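You operate a simulated robot arm through the tools that you are given. There is no shell and no other tool.

You are at the controls of a simulated robot arm. One attempt, no reset.

TASK
Tighten the slack chain until the pointer is in the green.
Fine: drive off and the yellow bolt in first; loosen the white clamp lever, turn the black knob, clamp again; end with the bolt out and the drive on; the lift stays. Where these are worked on the way, their far stop is far enough and under half their travel is too little: white clamp lever, yellow lock bolt.

The check looks at the end state, three seconds after you hand in, the way a careful person would. Anything else that was tipped, shoved, dropped, spilled or broken makes it a failure.

THE ROBOT
A 7-joint arm with a two-finger parallel gripper, fixed in place. Base frame: the origin is at the foot of the arm, x ahead of it, y to its left, z up. Lengths are in m, angles in degrees, forces in N, time in s.
Its first joint turns from -166.0 to 166.0 degrees. Payload 4.4 kg.
The tool frame sits at the grasp point between the pads (the TCP): z along the fingers, y along the line on which they close. The tips reach 0.023 m beyond it. Largest opening 0.094 m; finger width 0.038, thickness 0.01; the body of the gripper, 0.054 by 0.096 m, starts 0.039 m behind the TCP.
Orientation is told as [roll, pitch, yaw] about the base's x, y, z axes, in that order, counted from this pose: with the fingers straight down and closing along the base's y, the tool's x points along the base's -x, its y along +y and its z along -z.

THE INTERFACE
- The arm moves only by the tool step_arm. Its argument "plan" is one flat list of numbers, 7 for each row, row after row: the turn, a rotation vector about the tool's x, y, z in units of 6 degrees (1.0 is 6 degrees), then the shift along the tool's x, y, z in units of 25 mm (1.0 is 25 mm), then the opening, from 0 (shut) to 1 (fully open). In form: [rx, ry, rz, dx, dy, dz, jaw, rx, ry, rz, dx, dy, dz, jaw, ...]. A call has 1 to 20 rows; each row shifts and turns the commanded pose from where the row before left it, along the tool's axes as they then stand. A call with a number of a shift or a turn outside -1 to 1 is refused whole. Each row takes 0.2 s and may step no farther than 0.05 m and 8.6 degrees from the row before; otherwise, or with a gripper value out of range, the whole call is refused. Where a pose cannot be reached the arm comes as near as it can. A force on the tool above 90 N (or 10 N above the force at the start of the call, whichever is more), or a blocked arm, ends the call early, and 0.2 s more pass. The fingers move at their own pace (about 0.072 m/s each) and stop on an object; they squeeze with about 26 N. The grip force told is the motor's: it shows also when the fingers shut on nothing. Time passes only in rows, and 0.2 s behind the last, so rows that do not move let the fingers close. The reply holds the time, the measured pose of the TCP, the force on the tool along the base axes, the opening and the grip force, in the units named above and with some noise, with the torque about the TCP (base axes, N m) and any sound that the robot's microphone picked up.
- Cameras (640 x 400 px; columns grow to the right, rows downward): "scene" is fixed at [0.0494, -0.6514, 1.2819]; the picture's right is [0.88, -0.47, 0.00], its down [-0.09, -0.16, -0.98] and it looks along [0.47, 0.86, -0.19] (base axes); focal length 344 px, centre (320, 200). "wrist" rides on the gripper at [0.086, 0.016, -0.074] in the tool frame; the picture's right is [-0.18, 0.98, 0.00], its down [-0.58, -0.11, -0.81] and it looks along [-0.79, -0.15, 0.59] (tool axes); focal length 243 px, centre (320, 200). There is no depth. A picture from a camera that has moved, and an enlarged one, comes with that camera's place and axes in the base frame and with its lens.
- get_image(camera): a new picture of that camera. No time passes.
- enlarge(camera, box): a new picture of the part [left, top, right, bottom] of that camera's present view, enlarged. No time passes.
- sign_off(): hands the job in; it is judged then, once.

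Nothing tells you positions but the pictures and the camera data. Unless the task says otherwise, let go and move clear before handing in.

The tools are called after "Emit:" as a command line: name --argument value ..., lists and objects as JSON in quotes. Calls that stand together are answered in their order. step_arm: Moves the arm, as the interface text tells. Its arguments: {"type":"object","properties":{"plan":{"type":"array"}},"required":["plan"]} The other tools are called the same way: get_image (camera) takes a picture; enlarge (camera, box) takes an enlarged picture of a part of a camera's view; sign_off () hands the job in.

At the start:

```text
t: 0.0
position: [0.6088, -0.0364, 1.2984]
ee_rot: [-0.1, 0.0, 0.0]
contact_force: [0.3, -0.6, 0.0]
ft_torque: [-0.03, 0.01, 0.03]
opening: 0.094
grip_force: 0.0
```

scene: 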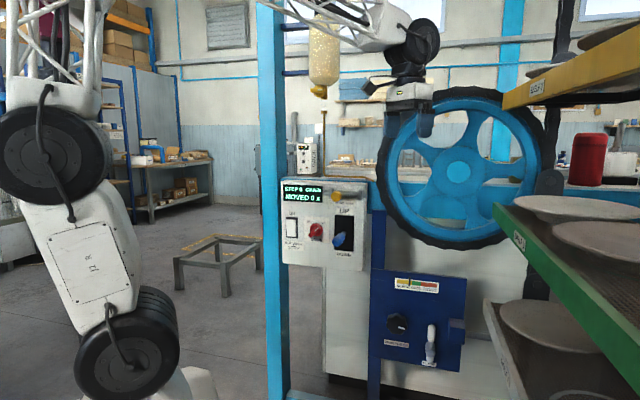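
wrist: 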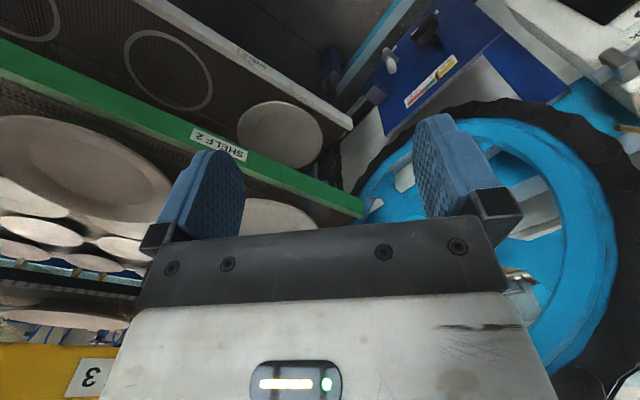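

I see a machine with a control panel (switches, red and blue knobs), a big blue wheel, and a dark blue tensioner plate with a gauge, black knob and white lever. I'll enlarge the views to identify each control before moving.

Emit:
enlarge --camera "scene" --box '[270, 160, 390, 280]'

Emit:
enlarge --camera "scene" --box '[360, 260, 480, 380]'

Emit:
enlarge --camera "scene" --box '[360, 60, 560, 260]'

Emit:
enlarge --camera "wrist" --box '[320, 0, 640, 200]'

```text
3.33 times, centred on (330, 220) of scene
camera zoom: at [0.0494, -0.6514, 1.2819], right [0.88, -0.47, 0.0], down [-0.09, -0.16, -0.98], along [0.47, 0.86, -0.19], focal length 1148 px, centre (287, 133)
```

zoom: 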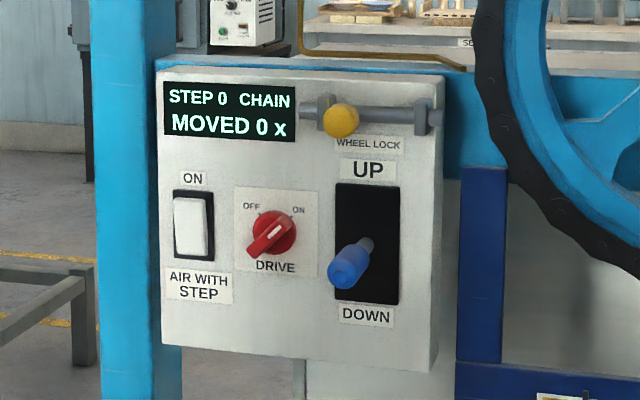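

```text
3.33 times, centred on (420, 320) of scene
camera zoom: at [0.0494, -0.6514, 1.2819], right [0.88, -0.47, 0.0], down [-0.09, -0.16, -0.98], along [0.47, 0.86, -0.19], focal length 1148 px, centre (-13, -200)
```

zoom: 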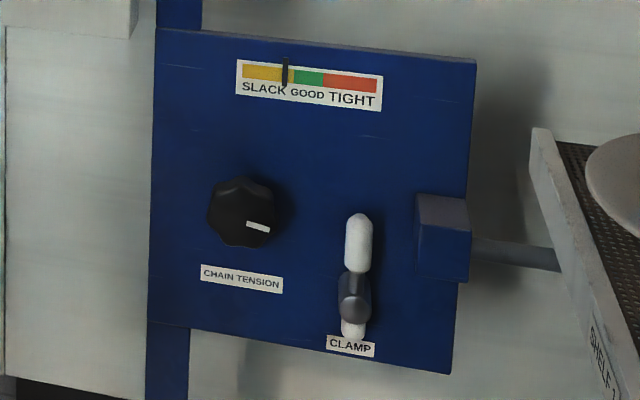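

```text
2.00 times, centred on (460, 160) of scene
camera zoom: at [0.0494, -0.6514, 1.2819], right [0.88, -0.47, 0.0], down [-0.09, -0.16, -0.98], along [0.47, 0.86, -0.19], focal length 689 px, centre (40, 280)
```

zoom: 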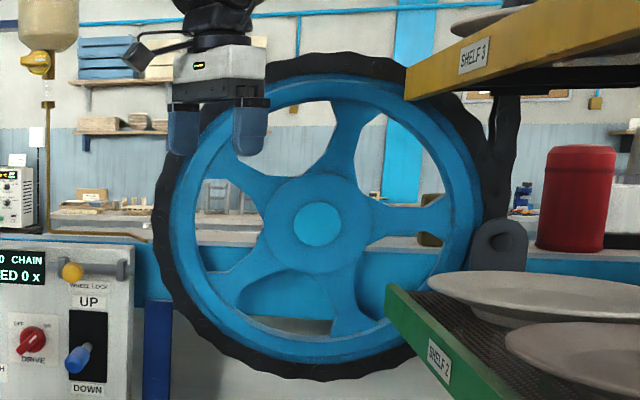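

```text
2.00 times, centred on (480, 100) of wrist
camera zoom: at [0.521, -0.0201, 1.3744], right [0.18, 0.98, 0.0], down [0.58, -0.11, 0.81], along [0.79, -0.15, -0.59], focal length 485 px, centre (0, 400)
```

zoom: 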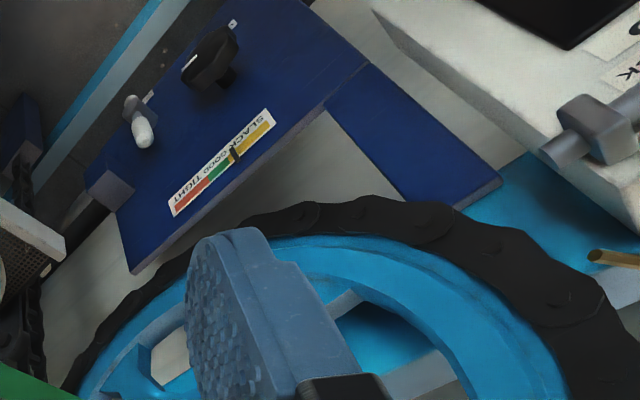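

The machine face looks angled about 45° to the base, facing it. The control panel is on the left and the tension plate is lower right, with shelves farther right. Before touching anything I'll turn the wrist so its camera faces the machine, then shift left to look closely.

Emit:
step_arm --plan '[0, 0, -1, 0, 0, 0, 1, 0, 0, -1, 0, 0, 0, 1, 0, 0, -1, 0, 0, 0, 1, 0, 0, -1, 0, 0, 0, 1, 0, 0, -1, 0, 0, 0, 1, 0, 0, -1, 0, 0, 0, 1, 0, 0, -1, 0, 0, 0, 1, 0, 0, -0.5, 0, 0, 0, 1, 0, 0, 0, 0, 1, 0, 1, 0, 0, 0, 0, 1, 0, 1, 0, 0, 0, 0, 1, 0, 1, 0, 0, 0, 0, 1, 0, 1, 0, 0, 0, 0, 1, 0, 1, 0, 0, 0, 0, 1, 0, 1]'

Emit:
get_image --camera "wrist"

Emit:
get_image --camera "scene"

```text
t: 3.0
position: [0.5017, 0.0724, 1.2961]
ee_rot: [0.0, 0.0, 45.0]
contact_force: [0.6, 0.6, 0.0]
ft_torque: [-0.01, 0.0, 0.01]
opening: 0.0939
grip_force: 0.0
```

```text
taken
camera wrist: at [0.4288, 0.0216, 1.3736], right [-0.56, 0.83, 0.0], down [0.49, 0.33, 0.81], along [0.67, 0.46, -0.59], focal length 243 px, centre (320, 200)
```

wrist: 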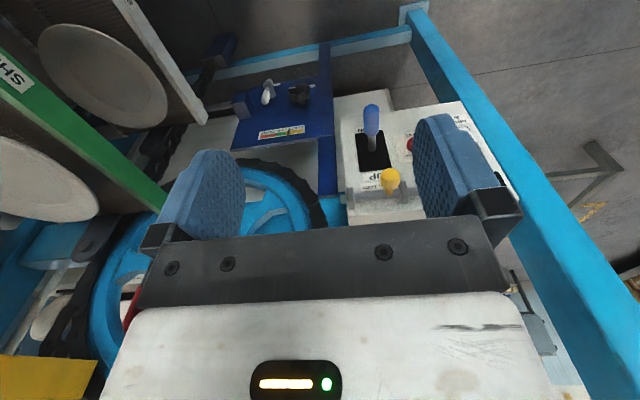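

```text
taken
```

scene: 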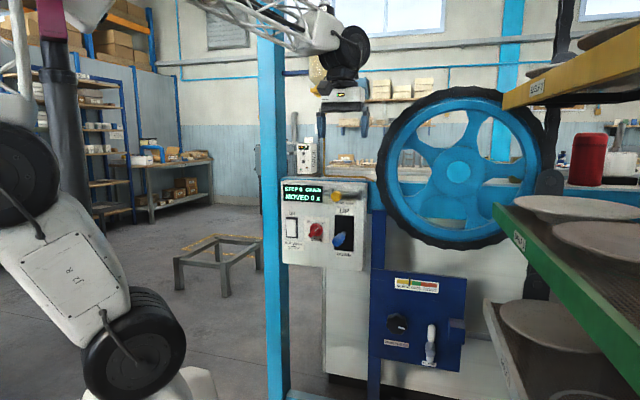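

The view now faces the machine, upside down. I'll enlarge the panel and the plate regions to get details.

Emit:
enlarge --camera "wrist" --box '[320, 80, 480, 220]'

Emit:
enlarge --camera "wrist" --box '[210, 50, 350, 170]'

Emit:
enlarge --camera "scene" --box '[278, 170, 378, 270]'

```text
2.86 times, centred on (400, 150) of wrist
camera zoom: at [0.4288, 0.0216, 1.3736], right [-0.56, 0.83, 0.0], down [0.49, 0.33, 0.81], along [0.67, 0.46, -0.59], focal length 693 px, centre (91, 343)
```

zoom: 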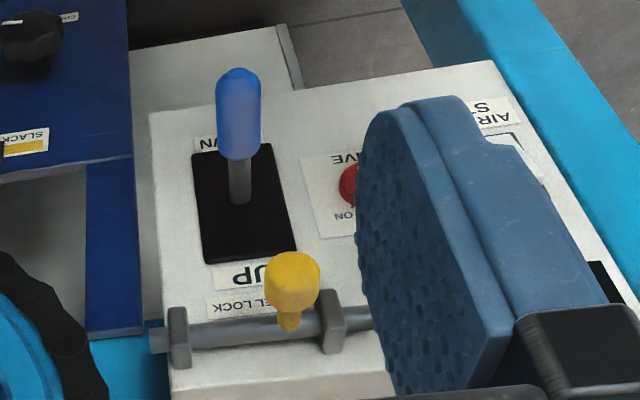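

```text
3.33 times, centred on (280, 110) of wrist
camera zoom: at [0.4288, 0.0216, 1.3736], right [-0.56, 0.83, 0.0], down [0.49, 0.33, 0.81], along [0.67, 0.46, -0.59], focal length 809 px, centre (453, 500)
```

zoom: 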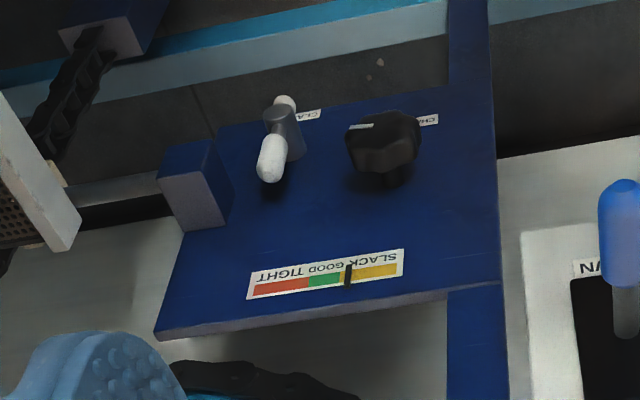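

```text
4.00 times, centred on (328, 220) of scene
camera zoom: at [0.0494, -0.6514, 1.2819], right [0.88, -0.47, 0.0], down [-0.09, -0.16, -0.98], along [0.47, 0.86, -0.19], focal length 1377 px, centre (288, 120)
```

zoom: 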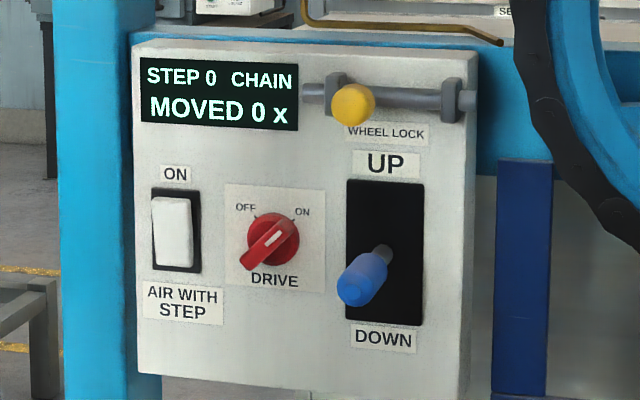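

The red drive knob's white mark points at ON, so it has to be turned to OFF first. The yellow ball sits on a sliding rod at its left (out) end, and the white clamp lever pivots on a boss on the plate. I'll lower the tool and tilt it forward for a close, level look at the panel.

Emit:
step_arm --plan '[0, 0, 0, 0, 1, 1, 0.5, 0, 0, 0, 0, 1, 1, 0.5, 0, 0, 0, 0, 1, 1, 0.5, 0, 0, 0, 0, 1, 1, 0.5, 0, 0, 0, 0, 0, 1, 0.5, 0, 0, 0, 0, 0, 1, 0.5, 0, 0, 0, 0, 0, 1, 0.5, 0, 0, 0, 0, 0, 1, 0.5, 0, 0, 0, 0, 0, 1, 0.5, 0, -1, 0, 0, 0, 0, 0.5, 0, -1, 0, 0, 0, 0, 0.5, 0, -1, 0, 0, 0, 0, 0.5, 0, -1, 0, 0, 0, 0, 0.5, 0, -1, 0, 0, 0, 0, 0.5, 0, -1, 0, 0, 0, 0, 0.5]'

Emit:
get_image --camera "wrist"

Emit:
get_image --camera "scene"

```text
t: 6.2
position: [0.4317, 0.1406, 1.0736]
ee_rot: [0.0, -36.1, 45.0]
contact_force: [-0.4, 0.4, 0.1]
ft_torque: [0.04, 0.01, 0.0]
opening: 0.047
grip_force: 0.0
```

```text
taken
camera wrist: at [0.3387, 0.0712, 1.0843], right [-0.59, 0.8, 0.11], down [0.07, -0.08, 0.99], along [0.8, 0.59, -0.01], focal length 243 px, centre (320, 200)
```

wrist: 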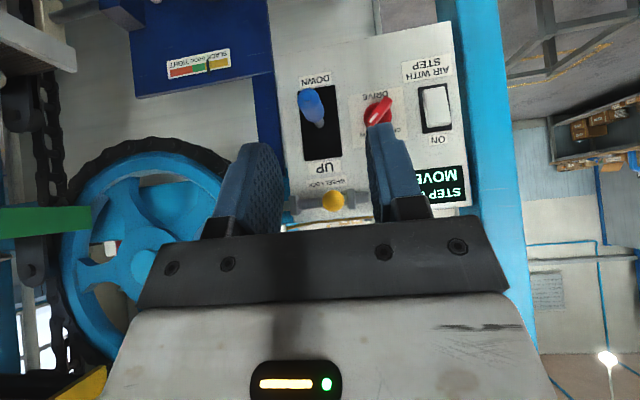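

```text
taken
```

scene: 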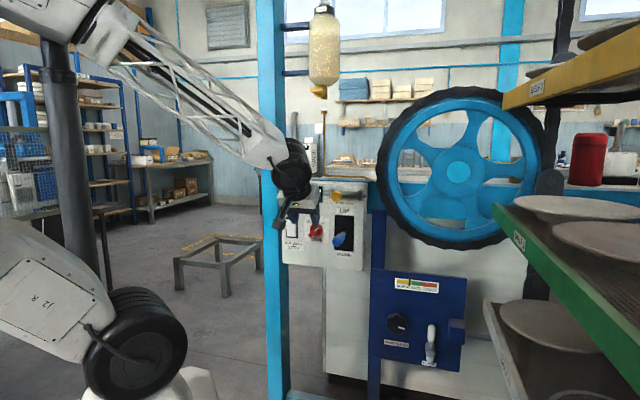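

From here the panel is seen nearly head-on and upside down. I'll enlarge it to measure the controls.

Emit:
enlarge --camera "wrist" --box '[280, 50, 480, 220]'

Emit:
enlarge --camera "wrist" --box '[350, 80, 430, 160]'

```text
2.35 times, centred on (380, 135) of wrist
camera zoom: at [0.3387, 0.0712, 1.0843], right [-0.59, 0.8, 0.11], down [0.07, -0.08, 0.99], along [0.8, 0.59, -0.01], focal length 571 px, centre (179, 353)
```

zoom: 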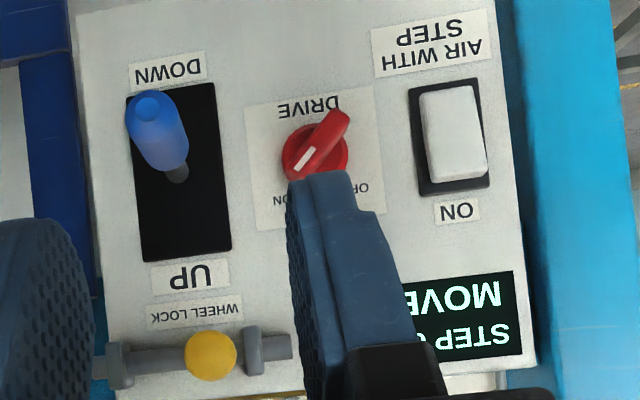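

```text
5.00 times, centred on (390, 120) of wrist
camera zoom: at [0.3387, 0.0712, 1.0843], right [-0.59, 0.8, 0.11], down [0.07, -0.08, 0.99], along [0.8, 0.59, -0.01], focal length 1213 px, centre (-30, 600)
```

zoom: 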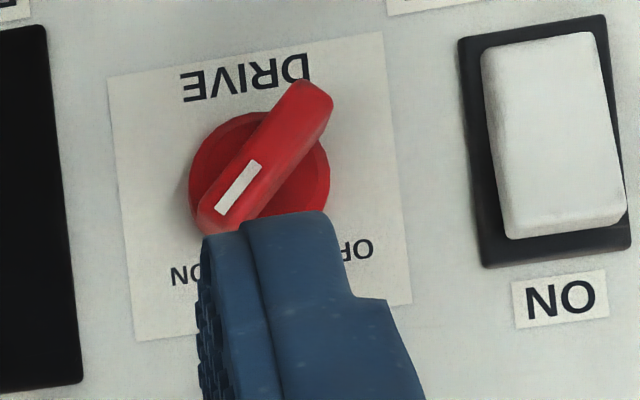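

The red knob (ON) is about 0.1 m left of the lift lever, at roughly [0.60, 0.40, 0.95], with its bar at 45°. I'll level the tool toward the panel and roll it so the jaws close across the bar, staying well back from everything.

Emit:
step_arm --plan '[0, -1, 0, 0, 0, 0.4, 0.5, 0, -1, 0, 0, 0, 0.4, 0.5, 0, -1, 0, 0, 0, 0.4, 0.5, 0, -1, 0, 0, 0, 0.4, 0.5, 0, -1, 0, 0, 0, 0.4, 0.5, 0, -1, 0, 0, 0, 0.4, 0.5, 0, -1, 0, 0, 0, 0.4, 0.5, 0, -1, 0, 0, 0, 0.4, 0.5, 0, -1, 0, 0, 0, 0.4, 0.5, 0, 0, 1, 0, 0, 0, 0.5, 0, 0, 1, 0, 0, 0, 0.5, 0, 0, 1, 0, 0, 0, 0.5, 0, 0, 1, 0, 0, 0, 0.5, 0, 0, 1, 0, 0, 0, 0.5, 0, 0, 1, 0, 0, 0, 0.5, 0, 0, 1, 0, 0, 0, 0.5, 0, 0, 0.5, 0, 0, 0, 0.5]'

Emit:
get_image --camera "wrist"

Emit:
get_image --camera "scene"

```text
t: 9.8
position: [0.4845, 0.194, 1.0298]
ee_rot: [90.0, -44.9, -45.0]
contact_force: [-0.7, 0.6, -0.1]
ft_torque: [-0.02, 0.0, -0.04]
opening: 0.0473
grip_force: 0.0
```

```text
taken
camera wrist: at [0.3795, 0.1926, 0.9815], right [-0.4, 0.4, 0.83], down [-0.22, -0.92, 0.33], along [0.89, -0.05, 0.45], focal length 243 px, centre (320, 200)
```

wrist: 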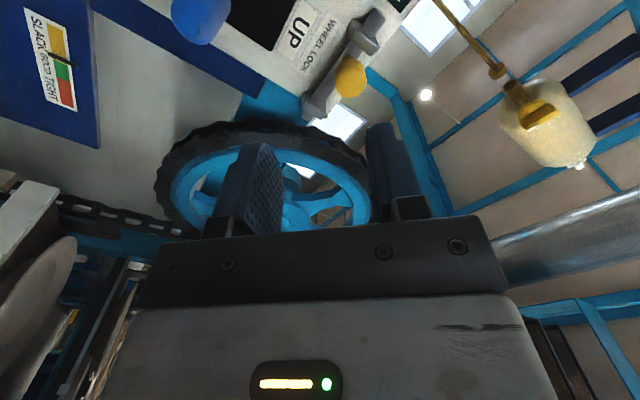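

```text
taken
```

scene: 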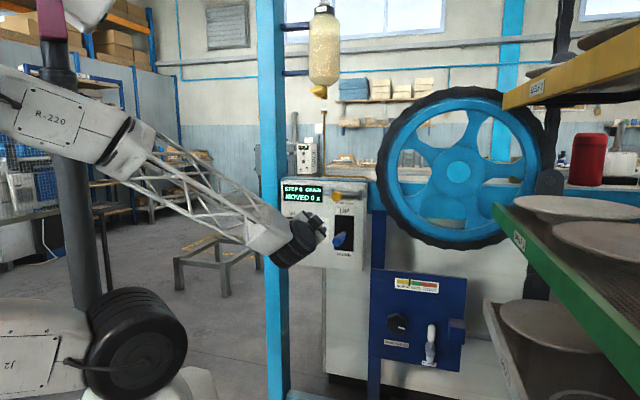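

The tool is level with the jaws across the 45° bar direction. I'll line up with the red knob axis and move part of the way in.

Emit:
step_arm --plan '[0, 0, 0, 0.843, -0.085, 0, 0.5, 0, 0, 0, 0.843, -0.085, 0, 0.5, 0, 0, 0, 0.843, -0.085, 0, 0.5, 0, 0, 0, 0.843, -0.085, 0, 0.5, 0, 0, 0, 0.843, -0.085, 0, 0.5, 0, 0, 0, 0, 0, 1, 0.5, 0, 0, 0, 0, 0, 1, 0.5, 0, 0, 0, 0, 0, 1, 0.5, 0, 0, 0, 0, 0, 1, 0.5]'

Emit:
get_image --camera "wrist"

Emit:
enlarge --camera "scene" --box '[278, 170, 378, 270]'

```text
t: 11.8
position: [0.5089, 0.3121, 0.9482]
ee_rot: [89.9, -45.0, -45.0]
contact_force: [-0.3, 0.5, -0.7]
ft_torque: [-0.02, 0.02, -0.03]
opening: 0.0472
grip_force: 0.1
```

```text
taken
camera wrist: at [0.4036, 0.3103, 0.9], right [-0.4, 0.4, 0.83], down [-0.23, -0.92, 0.33], along [0.89, -0.05, 0.46], focal length 243 px, centre (320, 200)
```

wrist: 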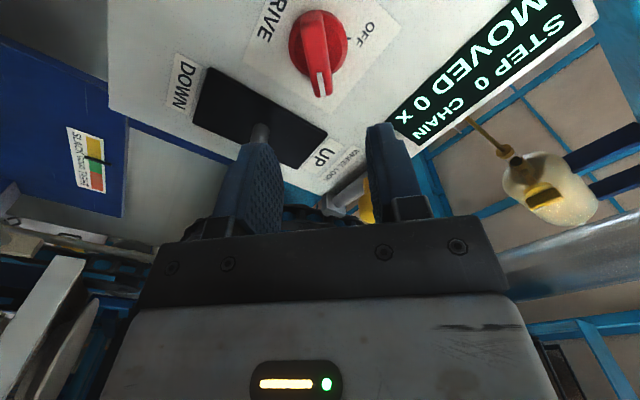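

```text
4.00 times, centred on (328, 220) of scene
camera zoom: at [0.0494, -0.6514, 1.2819], right [0.88, -0.47, 0.0], down [-0.09, -0.16, -0.98], along [0.47, 0.86, -0.19], focal length 1377 px, centre (288, 120)
```

zoom: 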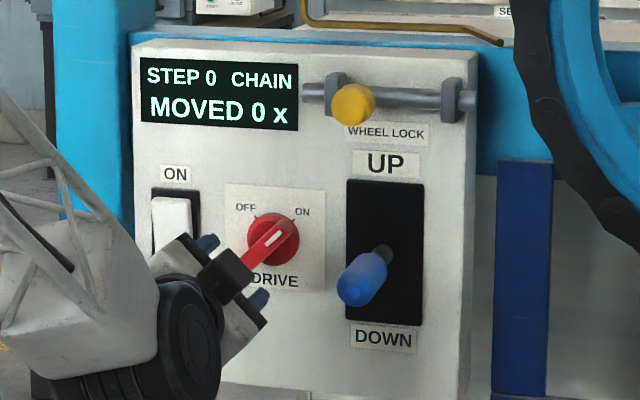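

The bar is centred between the jaws in the picture. I'll enlarge it to check depth and offset before closing in.

Emit:
enlarge --camera "wrist" --box '[240, 0, 400, 110]'

```text
3.64 times, centred on (320, 55) of wrist
camera zoom: at [0.4036, 0.3103, 0.9], right [-0.4, 0.4, 0.83], down [-0.23, -0.92, 0.33], along [0.89, -0.05, 0.46], focal length 882 px, centre (320, 727)
```

zoom: 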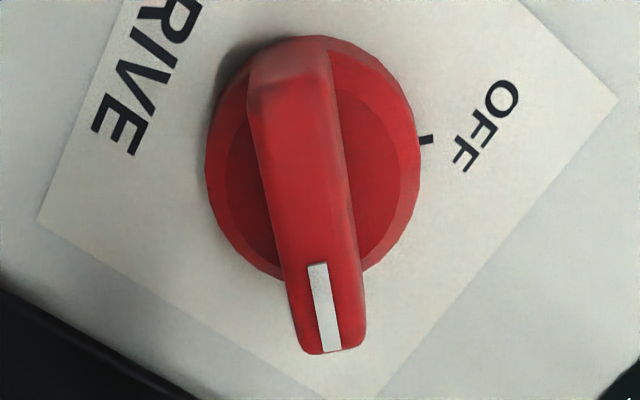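

Alignment is good: the bar front is about 0.12 m ahead of the tool point. I'll move in slowly until the fingertips straddle the bar.

Emit:
step_arm --plan '[0, 0, 0, 0, 0, 1, 0.5, 0, 0, 0, 0, 0, 1, 0.5, 0, 0, 0, 0, 0, 1, 0.5, 0, 0, 0, 0, 0, 0.8, 0.5, 0, 0, 0, 0, 0, 0.4, 0.5]'

Emit:
get_image --camera "wrist"

Emit:
enlarge --camera "scene" --box '[278, 170, 378, 270]'

```text
t: 13.0
position: [0.581, 0.3849, 0.946]
ee_rot: [90.0, -45.0, -45.0]
contact_force: [-0.5, 0.2, 0.3]
ft_torque: [0.01, -0.01, 0.02]
opening: 0.047
grip_force: 0.0
```

```text
taken
camera wrist: at [0.4763, 0.3847, 0.8988], right [-0.4, 0.4, 0.83], down [-0.22, -0.92, 0.33], along [0.89, -0.05, 0.46], focal length 243 px, centre (320, 200)
```

wrist: 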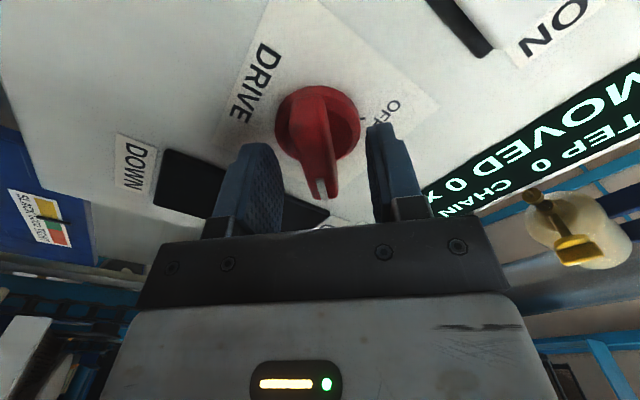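

```text
4.00 times, centred on (328, 220) of scene
camera zoom: at [0.0494, -0.6514, 1.2819], right [0.88, -0.47, 0.0], down [-0.09, -0.16, -0.98], along [0.47, 0.86, -0.19], focal length 1377 px, centre (288, 120)
```

zoom: 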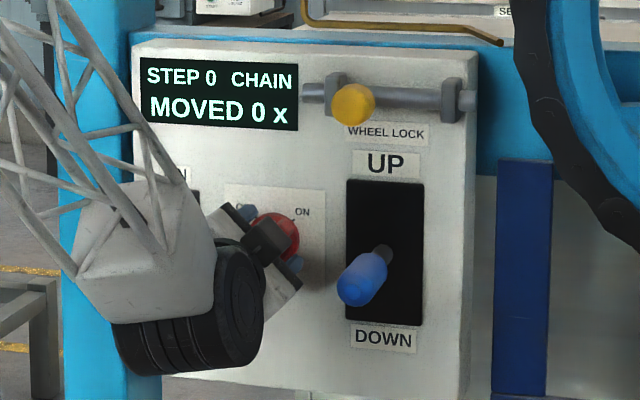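

The bar front is right at the fingertips and the disc face is about 2 cm deeper. I'll go in another 14 mm and close on the bar.

Emit:
step_arm --plan '[0, 0, 0, 0, 0, 0.3, 0.5, 0, 0, 0, 0, 0, 0.26, 0.5, 0, 0, 0, 0, 0, 0, 0.1, 0, 0, 0, 0, 0, 0, 0.1, 0, 0, 0, 0, 0, 0, 0.1]'

Emit:
get_image --camera "wrist"

```text
t: 14.2
position: [0.5912, 0.3952, 0.9447]
ee_rot: [89.9, -45.0, -44.8]
contact_force: [-6.0, -9.8, -14.8]
ft_torque: [-0.22, 0.24, -0.09]
opening: 0.0473
grip_force: 45.3
```

```text
taken
camera wrist: at [0.4865, 0.3939, 0.898], right [-0.4, 0.4, 0.83], down [-0.22, -0.91, 0.34], along [0.89, -0.05, 0.45], focal length 243 px, centre (320, 200)
```

wrist: 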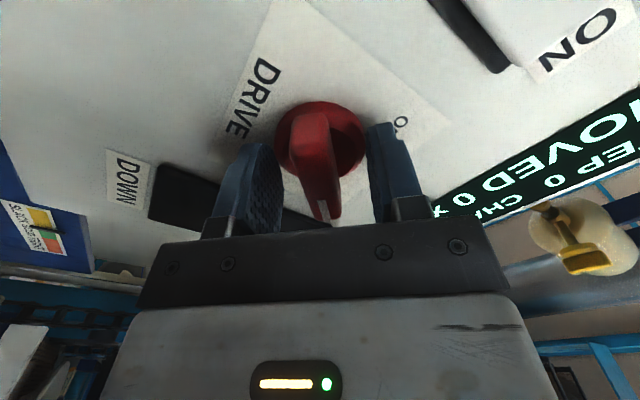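

The jaws closed on the disc's round rim (47 mm) and not the bar. I'll open slightly, back off 9 mm, and close again on the bar.

Emit:
step_arm --plan '[0, 0, 0, 0, 0, 0, 0.65, 0, 0, 0, 0, 0, 0, 0.65, 0, 0, 0, 0, 0, -0.36, 0.65, 0, 0, 0, 0, 0, 0, 0.1, 0, 0, 0, 0, 0, 0, 0.1, 0, 0, 0, 0, 0, 0, 0.1, 0, 0, 0, 0, 0, 0, 0.1]'

Emit:
get_image --camera "wrist"

```text
t: 15.8
position: [0.5864, 0.3895, 0.9457]
ee_rot: [90.0, -45.0, -45.0]
contact_force: [17.5, -7.9, -7.0]
ft_torque: [0.22, -0.23, -0.37]
opening: 0.016
grip_force: 45.3
```

```text
taken
camera wrist: at [0.4811, 0.3878, 0.8985], right [-0.4, 0.4, 0.83], down [-0.23, -0.92, 0.33], along [0.89, -0.05, 0.46], focal length 243 px, centre (320, 200)
```

wrist: 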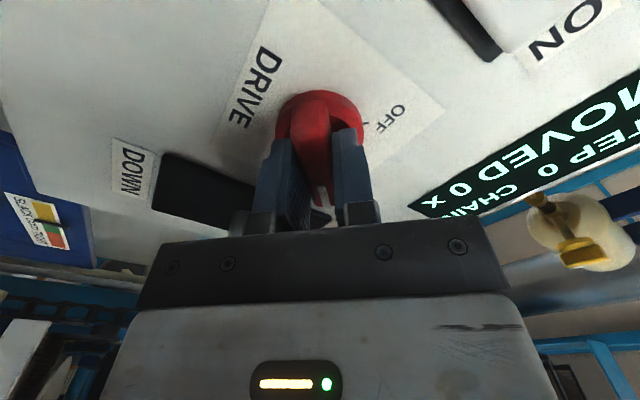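

I have the bar, 16 mm wide, firmly gripped. I'll turn it counter-clockwise toward OFF, half way first.

Emit:
step_arm --plan '[0, 0, -1, 0, 0, 0, 0.1, 0, 0, -1, 0, 0, 0, 0.1, 0, 0, -1, 0, 0, 0, 0.1, 0, 0, -1, 0, 0, 0, 0.1, 0, 0, -1, 0, 0, 0, 0.1, 0, 0, -1, 0, 0, 0, 0.1, 0, 0, -1, 0, 0, 0, 0.1]'

Emit:
get_image --camera "wrist"

Emit:
enlarge --camera "scene" --box '[278, 170, 378, 270]'

```text
t: 17.4
position: [0.5849, 0.3903, 0.9464]
ee_rot: [88.2, -87.1, -43.2]
contact_force: [20.4, 1.0, -24.2]
ft_torque: [0.33, -0.41, -0.15]
opening: 0.016
grip_force: 44.9
```

```text
taken
camera wrist: at [0.517, 0.3514, 0.8632], right [-0.69, 0.69, 0.23], down [-0.47, -0.67, 0.58], along [0.55, 0.29, 0.78], focal length 243 px, centre (320, 200)
```

wrist: 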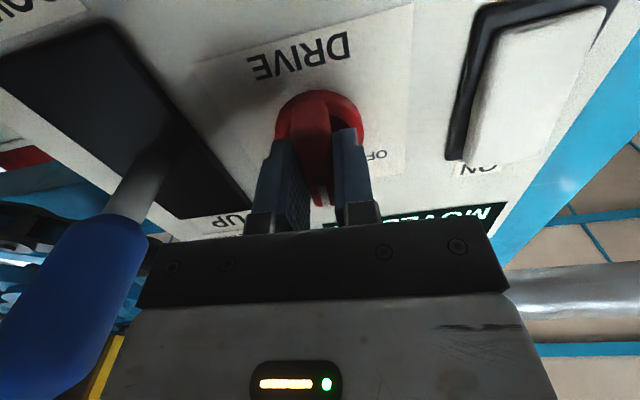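

```text
4.00 times, centred on (328, 220) of scene
camera zoom: at [0.0494, -0.6514, 1.2819], right [0.88, -0.47, 0.0], down [-0.09, -0.16, -0.98], along [0.47, 0.86, -0.19], focal length 1377 px, centre (288, 120)
```

zoom: 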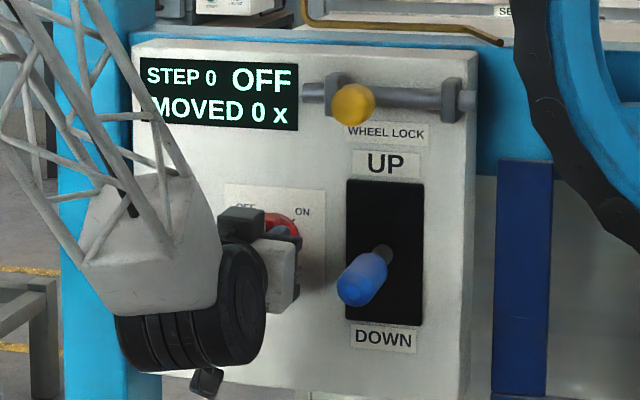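

The display already reads OFF at the half turn. I'll finish turning to the OFF stop.

Emit:
step_arm --plan '[0, 0, -1, 0, 0, 0, 0.1, 0, 0, -1, 0, 0, 0, 0.1, 0, 0, -1, 0, 0, 0, 0.1, 0, 0, -1, 0, 0, 0, 0.1, 0, 0, -1, 0, 0, 0, 0.1, 0, 0, -1, 0, 0, 0, 0.1, 0, 0, -1, 0, 0, 0, 0.1, 0, 0, -0.7, 0, 0, 0, 0.1]'

Emit:
get_image --camera "wrist"

Emit:
enlarge --camera "scene" --box '[278, 170, 378, 270]'

```text
t: 17.9
position: [0.5879, 0.3904, 0.9389]
ee_rot: [-85.8, -85.4, 131.3]
contact_force: [-306.1, -232.0, 130.9]
ft_torque: [5.06, -5.42, -1.1]
opening: 0.0165
grip_force: 8.0
out of reach, approached as far as the arm can: row 2
stopped in row 2: the force on the tool passed its limit at 697 N (the readings are from after the stop); the commanded pose is now the measured one
```

```text
taken
camera wrist: at [0.5269, 0.3438, 0.8543], right [-0.71, 0.7, 0.11], down [-0.52, -0.62, 0.59], along [0.48, 0.36, 0.8], focal length 243 px, centre (320, 200)
```

wrist: 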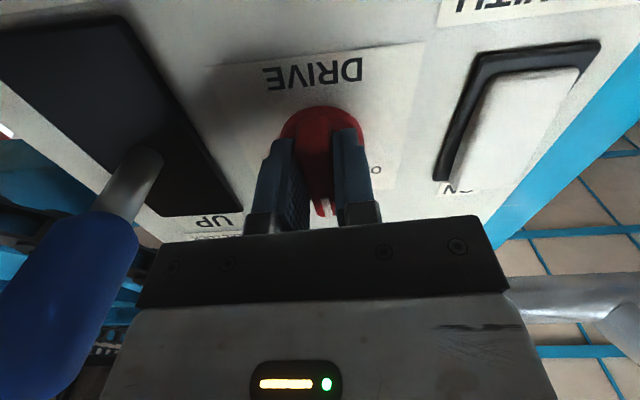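

```text
4.00 times, centred on (328, 220) of scene
camera zoom: at [0.0494, -0.6514, 1.2819], right [0.88, -0.47, 0.0], down [-0.09, -0.16, -0.98], along [0.47, 0.86, -0.19], focal length 1377 px, centre (288, 120)
```

zoom: 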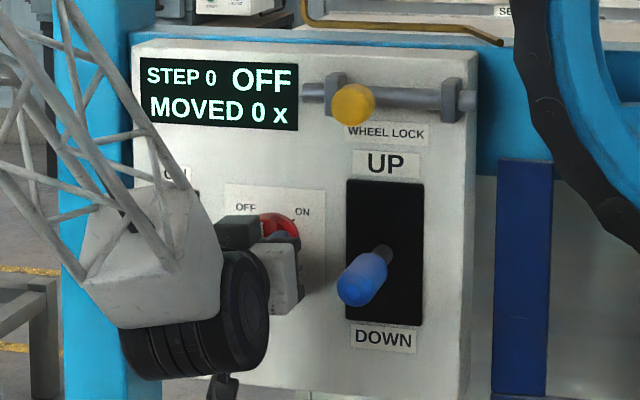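

The arm reached a joint limit there and the force spiked, so I'll release the knob straight away. The display still reads OFF.

Emit:
step_arm --plan '[0, 0, 0, 0, 0, 0, 0.5, 0, 0, 0, 0, 0, 0, 0.5, 0, 0, 0, 0, 0, 0, 0.5]'

Emit:
get_image --camera "wrist"

Emit:
get_image --camera "scene"

```text
t: 18.2
position: [0.5871, 0.3905, 0.9395]
ee_rot: [-87.0, -85.5, 132.5]
contact_force: [-177.2, -133.4, 73.0]
ft_torque: [2.74, -2.94, -1.19]
opening: 0.0165
grip_force: 0.1
stopped in row 1: the force on the tool passed its limit at 431 N (the readings are from after the stop); the commanded pose is now the measured one
```

```text
taken
camera wrist: at [0.5268, 0.3439, 0.8541], right [-0.71, 0.7, 0.11], down [-0.52, -0.62, 0.59], along [0.48, 0.36, 0.8], focal length 243 px, centre (320, 200)
```

wrist: 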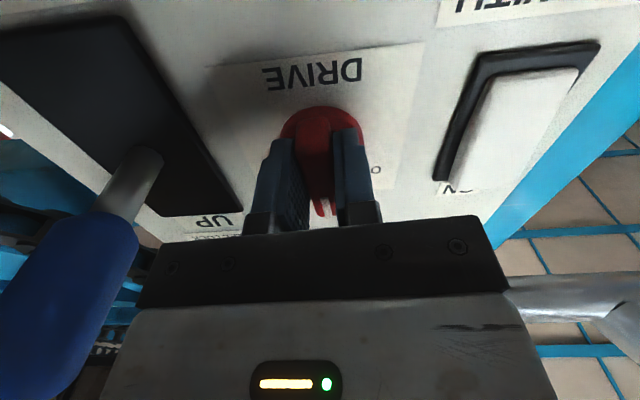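

```text
taken
```

scene: 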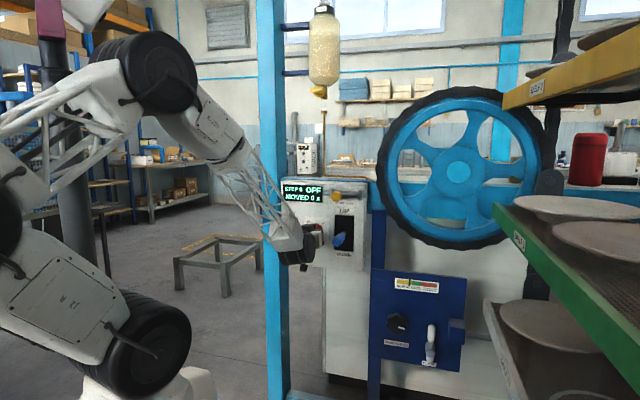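

The fingers are still pressing on the knob, so I'll keep opening the jaws to relieve the load.

Emit:
step_arm --plan '[0, 0, 0, 0, 0, 0, 0.5]'

```text
t: 18.4
position: [0.5857, 0.3912, 0.9395]
ee_rot: [-87.6, -85.4, 133.3]
contact_force: [-129.1, -51.2, 42.6]
ft_torque: [1.3, -1.89, -0.46]
opening: 0.0212
grip_force: 0.0
stopped in row 1: the force on the tool passed its limit at 250 N (the readings are from after the stop); the commanded pose is now the measured one
```

Emit:
step_arm --plan '[0, 0, 0, 0, 0, 0, 0.5]'

Emit:
get_image --camera "wrist"

```text
t: 18.8
position: [0.586, 0.3918, 0.9364]
ee_rot: [-84.3, -85.4, 130.1]
contact_force: [-44.8, -18.1, 0.7]
ft_torque: [0.36, -0.6, -0.34]
opening: 0.0385
grip_force: 0.0
stopped in row 1: the force on the tool passed its limit at 158 N (the readings are from after the stop); the commanded pose is now the measured one
```

```text
taken
camera wrist: at [0.5257, 0.3442, 0.8511], right [-0.71, 0.7, 0.11], down [-0.52, -0.62, 0.59], along [0.48, 0.37, 0.8], focal length 243 px, centre (320, 200)
```

wrist: 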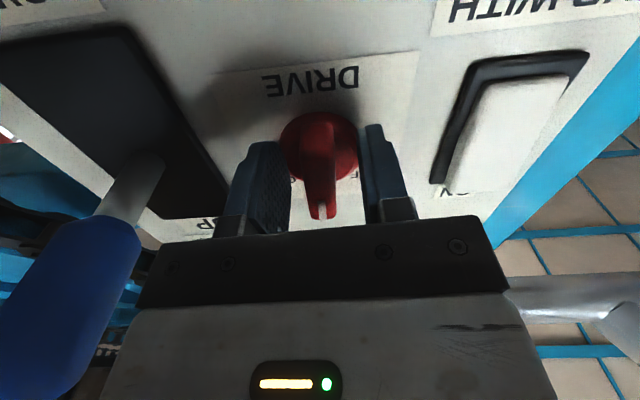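

The knob is free and points about straight up. I'll back straight away from the panel.

Emit:
step_arm --plan '[0, 0, 0, 0, 0, -0.6, 0.5, 0, 0, 0, 0, 0, -1, 0.5, 0, 0, 0, 0, 0, -1, 0.5]'

Emit:
get_image --camera "wrist"

Emit:
get_image --camera "scene"

```text
t: 19.6
position: [0.5401, 0.3445, 0.939]
ee_rot: [-86.2, -85.4, 131.6]
contact_force: [0.2, 0.2, 0.4]
ft_torque: [0.0, -0.03, -0.02]
opening: 0.0471
grip_force: 0.0
```

```text
taken
camera wrist: at [0.4817, 0.2978, 0.854], right [-0.71, 0.7, 0.11], down [-0.52, -0.62, 0.59], along [0.48, 0.37, 0.8], focal length 243 px, centre (320, 200)
```

wrist: 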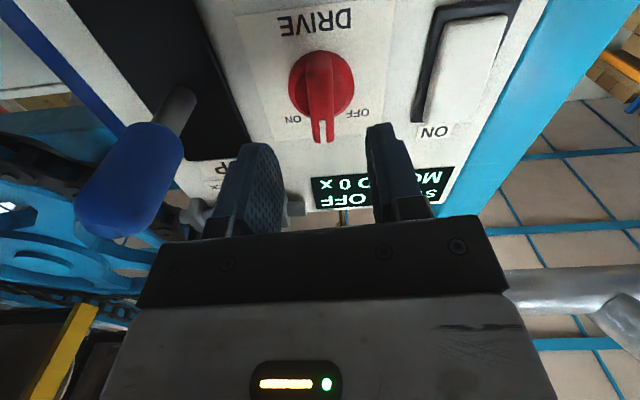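

```text
taken
```

scene: 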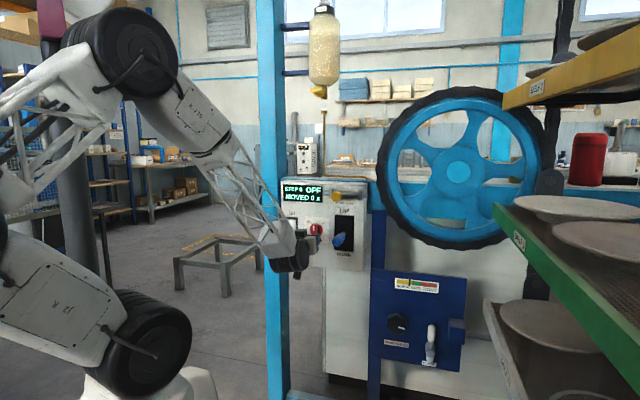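

Everything is free and undamaged, and the drive reads OFF with the knob just past vertical. I'll back off and test the roll range in free space so I know the wrist limits.

Emit:
step_arm --plan '[0, 0, 0, 0, 0, -1, 0.5, 0, 0, 0, 0, 0, -1, 0.5, 0, 0, 0, 0, 0, -1, 0.5, 0, 0, 0, 0, 0, -1, 0.5, 0, 0, -1, 0, 0, 0, 0.5, 0, 0, -1, 0, 0, 0, 0.5, 0, 0, -1, 0, 0, 0, 0.5, 0, 0, -1, 0, 0, 0, 0.5]'

Emit:
get_image --camera "scene"

```text
t: 21.4
position: [0.4673, 0.2295, 0.976]
ee_rot: [-87.4, -62.0, 133.7]
contact_force: [-0.2, -0.3, 4.7]
ft_torque: [-0.21, 0.17, -0.07]
opening: 0.0471
grip_force: 0.1
out of reach, approached as far as the arm can: row 6, 7, 8
```

```text
taken
```

scene: 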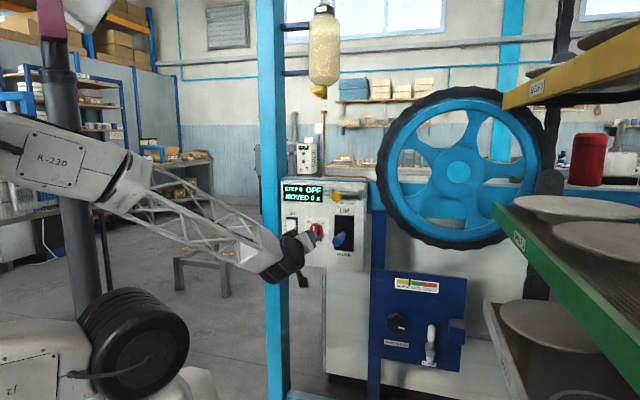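

The roll range runs out a little below neutral here. I'll test the other direction, still in free space about 0.2 m from the panel.

Emit:
step_arm --plan '[0, 0, 1, 0, 0, 0, 0.5, 0, 0, 1, 0, 0, 0, 0.5, 0, 0, 1, 0, 0, 0, 0.5, 0, 0, 1, 0, 0, 0, 0.5, 0, 0, 1, 0, 0, 0, 0.5, 0, 0, 1, 0, 0, 0, 0.5, 0, 0, 1, 0, 0, 0, 0.5, 0, 0, 1, 0, 0, 0, 0.5, 0, 0, 1, 0, 0, 0, 0.5, 0, 0, 1, 0, 0, 0, 0.5]'

Emit:
get_image --camera "scene"

```text
t: 23.6
position: [0.4683, 0.2307, 0.9803]
ee_rot: [89.5, -58.4, -44.0]
contact_force: [0.3, -0.1, -0.1]
ft_torque: [-0.01, -0.03, 0.0]
opening: 0.0468
grip_force: 0.0
```

```text
taken
```

scene: 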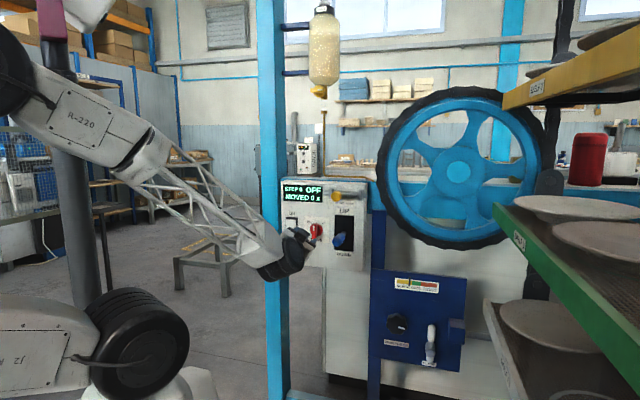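

Emit:
step_arm --plan '[0, 0, 1, 0, 0, 0, 0.5, 0, 0, 1, 0, 0, 0, 0.5, 0, 0, 1, 0, 0, 0, 0.5, 0, 0, 1, 0, 0, 0, 0.5, 0, 0, 1, 0, 0, 0, 0.5, 0, 0, 1, 0, 0, 0, 0.5, 0, 0, 1, 0, 0, 0, 0.5, 0, 0, 1, 0, 0, 0, 0.5, 0, 0, 1, 0, 0, 0, 0.5, 0, 0, 1, 0, 0, 0, 0.5, 0, 0, 1, 0, 0, 0, 0.5, 0, 0, 1, 0, 0, 0, 0.5, 0, 0, 1, 0, 0, 0, 0.5, 0, 0, 1, 0, 0, 0, 0.5, 0, 0, 1, 0, 0, 0, 0.5, 0, 0, 1, 0, 0, 0, 0.5, 0, 0, 1, 0, 0, 0, 0.5, 0, 0, 1, 0, 0, 0, 0.5]'

Emit:
get_image --camera "wrist"

Emit:
get_image --camera "scene"

```text
t: 27.4
position: [0.4669, 0.2312, 0.9797]
ee_rot: [89.6, 49.5, -44.8]
contact_force: [0.4, 0.2, 0.0]
ft_torque: [-0.02, 0.01, 0.05]
opening: 0.0469
grip_force: 0.0
```

```text
taken
camera wrist: at [0.3837, 0.2078, 1.0585], right [0.62, -0.61, 0.5], down [-0.36, -0.78, -0.51], along [0.7, 0.14, -0.7], focal length 243 px, centre (320, 200)
```

wrist: 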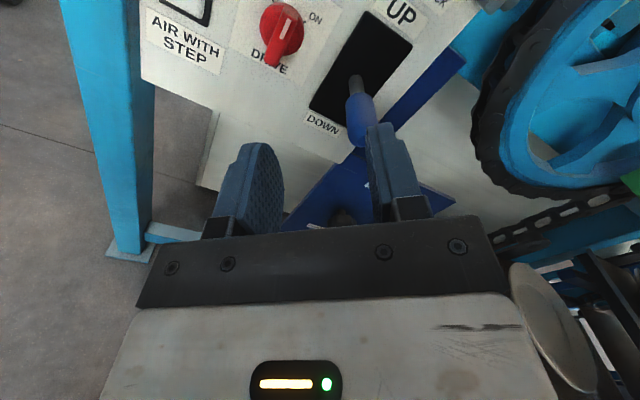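

```text
taken
```

scene: 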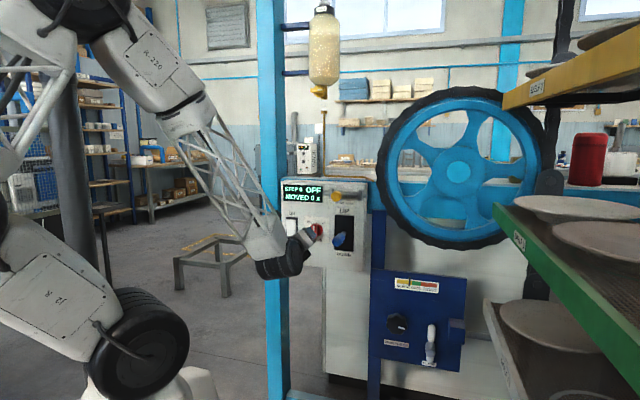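

Rolling this way works well and brings the camera on top. I'll continue to about 180°.

Emit:
step_arm --plan '[0, 0, 1, 0, 0, 0, 0.5, 0, 0, 1, 0, 0, 0, 0.5, 0, 0, 1, 0, 0, 0, 0.5, 0, 0, 1, 0, 0, 0, 0.5, 0, 0, 1, 0, 0, 0, 0.5, 0, 0, 1, 0, 0, 0, 0.5, 0, 0, 0.8, 0, 0, 0, 0.5]'

Emit:
get_image --camera "wrist"

Emit:
get_image --camera "scene"

```text
t: 29.0
position: [0.4687, 0.2292, 0.9789]
ee_rot: [-48.8, 89.6, 176.9]
contact_force: [-0.9, 0.1, -0.1]
ft_torque: [0.01, 0.01, 0.03]
opening: 0.047
grip_force: 0.1
```

```text
taken
camera wrist: at [0.4267, 0.1654, 1.0682], right [0.7, -0.69, -0.19], down [-0.65, -0.5, -0.58], along [0.3, 0.53, -0.79], focal length 243 px, centre (320, 200)
```

wrist: 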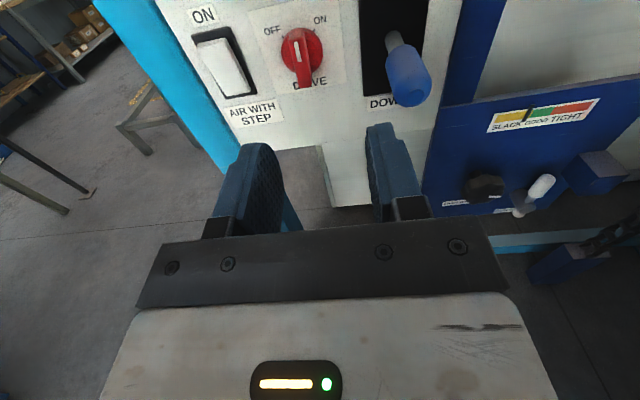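

```text
taken
```

scene: 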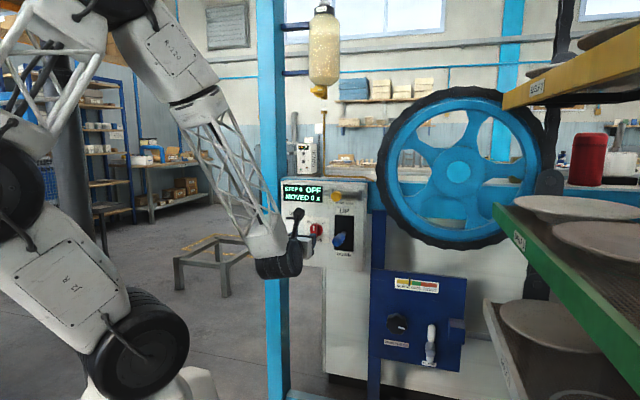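

Now the camera is on top and upright, with the tool axes square to the panel. I'll line up with the near-vertical red bar and approach to grip it again and finish turning to OFF.

Emit:
step_arm --plan '[0, 0, 0, -0.72, -0.57, 0, 0.5, 0, 0, -0.7, -0.72, -0.57, 0, 0.5, 0, 0, 0, 0, 0, 1, 0.5, 0, 0, 0, 0, 0, 1, 0.5, 0, 0, 0, 0, 0, 1, 0.5, 0, 0, 0, 0, 0, 1, 0.5, 0, 0, 0, 0, 0, 1, 0.5]'

Emit:
get_image --camera "wrist"

```text
t: 30.6
position: [0.5344, 0.3389, 0.9435]
ee_rot: [85.8, 86.1, -48.5]
contact_force: [0.3, -0.5, -0.2]
ft_torque: [0.02, 0.0, 0.03]
opening: 0.0472
grip_force: 0.0
```

```text
taken
camera wrist: at [0.4894, 0.2791, 1.033], right [0.71, -0.7, -0.12], down [-0.62, -0.53, -0.58], along [0.34, 0.48, -0.8], focal length 243 px, centre (320, 200)
```

wrist: 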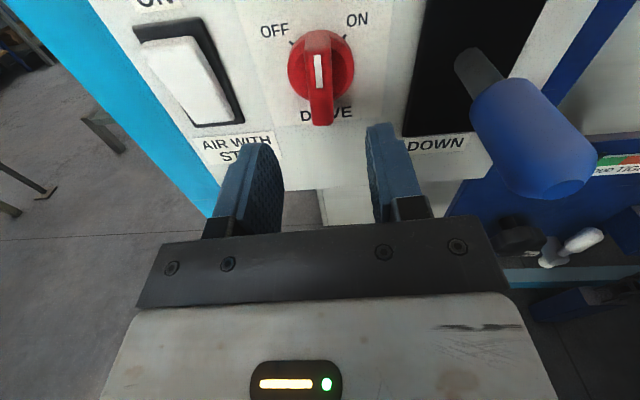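

The bar lines up exactly with the tool axis. I'll move in 73 mm and grip.

Emit:
step_arm --plan '[0, 0, 0, 0, 0, 1, 0.5, 0, 0, 0, 0, 0, 1, 0.5, 0, 0, 0, 0, 0, 0.6, 0.5, 0, 0, 0, 0, 0, 0.3, 0.5, 0, 0, 0, 0, 0, 0, 0.1, 0, 0, 0, 0, 0, 0, 0.1, 0, 0, 0, 0, 0, 0, 0.1]'

Emit:
get_image --camera "wrist"

```text
t: 32.2
position: [0.5847, 0.3906, 0.9427]
ee_rot: [86.2, 86.0, -48.3]
contact_force: [10.7, 1.1, 0.1]
ft_torque: [0.01, 0.07, -1.1]
opening: 0.0162
grip_force: 45.3
```

```text
taken
camera wrist: at [0.5404, 0.3301, 1.033], right [0.71, -0.7, -0.12], down [-0.62, -0.53, -0.58], along [0.34, 0.49, -0.8], focal length 243 px, centre (320, 200)
```

wrist: 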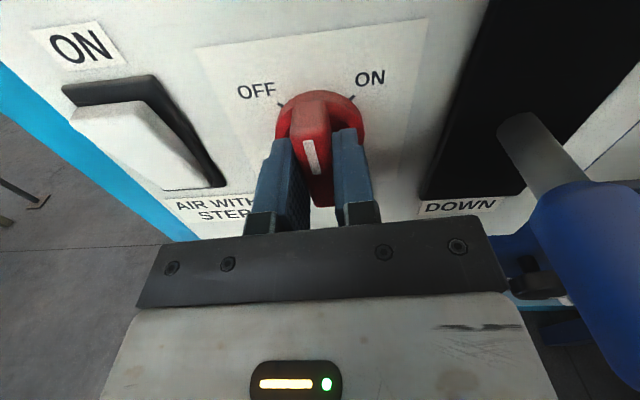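

The bar is gripped at 16 mm with low force. I'll turn counter-clockwise toward OFF.

Emit:
step_arm --plan '[0, 0, -1, 0, 0, 0, 0.1, 0, 0, -1, 0, 0, 0, 0.1, 0, 0, -1, 0, 0, 0, 0.1, 0, 0, -1, 0, 0, 0, 0.1]'

Emit:
get_image --camera "wrist"

```text
t: 33.2
position: [0.587, 0.3906, 0.9435]
ee_rot: [89.4, 62.0, -45.1]
contact_force: [58.7, -31.0, 0.2]
ft_torque: [-0.07, 0.18, -1.63]
opening: 0.0159
grip_force: 45.0
```

```text
taken
camera wrist: at [0.5147, 0.3553, 1.0297], right [0.68, -0.67, 0.3], down [-0.44, -0.7, -0.56], along [0.58, 0.25, -0.77], focal length 243 px, centre (320, 200)
```

wrist: 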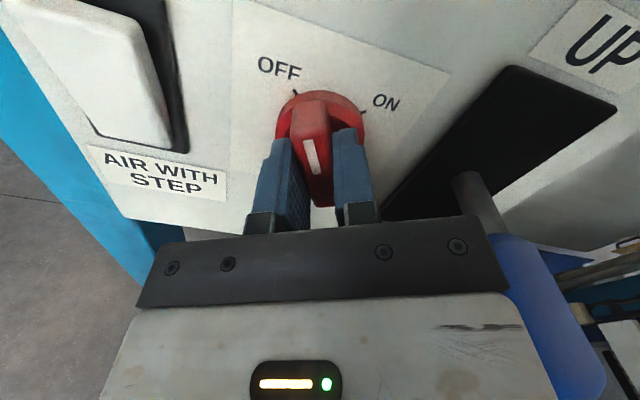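

A sideways load is building, so the knob axis must be slightly right of the tool. I'll nudge 3 mm right while finishing the turn.

Emit:
step_arm --plan '[0, 0, 0, -0.05, 0.11, 0, 0.1, 0, 0, -1, 0, 0, 0, 0.1, 0, 0, -1, 0, 0, 0, 0.1]'

Emit:
enlarge --camera "scene" --box '[278, 170, 378, 270]'

```text
t: 34.0
position: [0.5873, 0.3896, 0.9432]
ee_rot: [89.6, 49.9, -44.6]
contact_force: [9.9, 14.9, 11.0]
ft_torque: [0.03, -0.06, -1.19]
opening: 0.0159
grip_force: 44.9
```

```text
4.00 times, centred on (328, 220) of scene
camera zoom: at [0.0494, -0.6514, 1.2819], right [0.88, -0.47, 0.0], down [-0.09, -0.16, -0.98], along [0.47, 0.86, -0.19], focal length 1377 px, centre (288, 120)
```

zoom: 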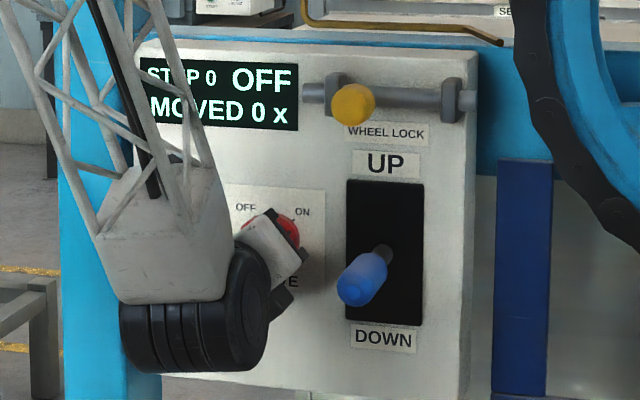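

The load has relaxed. One last small turn brings it to the OFF mark, then I'll release and back away to check.

Emit:
step_arm --plan '[0, 0, -0.8, 0, 0, 0, 0.1, 0, 0, 0, 0, 0, 0, 0.1]'

Emit:
step_arm --plan '[0, 0, 0, 0, 0, 0, 0.5, 0, 0, 0, 0, 0, 0, 0.5, 0, 0, 0, 0, 0, -0.8, 0.5, 0, 0, 0, 0, 0, -1, 0.5, 0, 0, 0, 0, 0, -1, 0.5, 0, 0, 0, 0, 0, -1, 0.5, 0, 0, 0, 0, 0, -1, 0.5]'

Emit:
get_image --camera "wrist"

Emit:
get_image --camera "scene"

```text
t: 34.6
position: [0.5872, 0.3898, 0.9434]
ee_rot: [89.7, 45.2, -44.5]
contact_force: [-6.7, 42.4, 12.2]
ft_torque: [0.72, -0.71, -0.01]
opening: 0.0158
grip_force: 45.2
```

```text
t: 36.2
position: [0.5028, 0.3037, 0.9413]
ee_rot: [89.6, 45.3, -44.8]
contact_force: [-0.4, -0.2, 0.0]
ft_torque: [0.04, 0.01, -0.01]
opening: 0.0469
grip_force: 0.0
```

```text
taken
camera wrist: at [0.4156, 0.2849, 1.0173], right [0.59, -0.58, 0.56], down [-0.33, -0.81, -0.49], along [0.73, 0.1, -0.67], focal length 243 px, centre (320, 200)
```

wrist: 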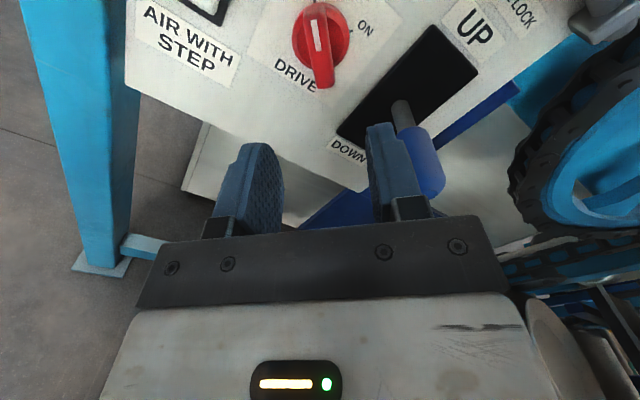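

```text
taken
```

scene: 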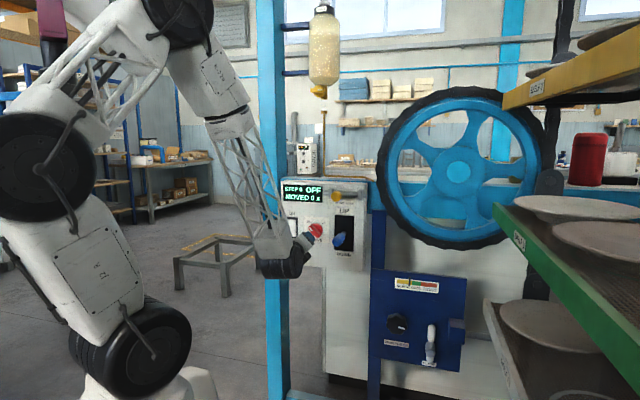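

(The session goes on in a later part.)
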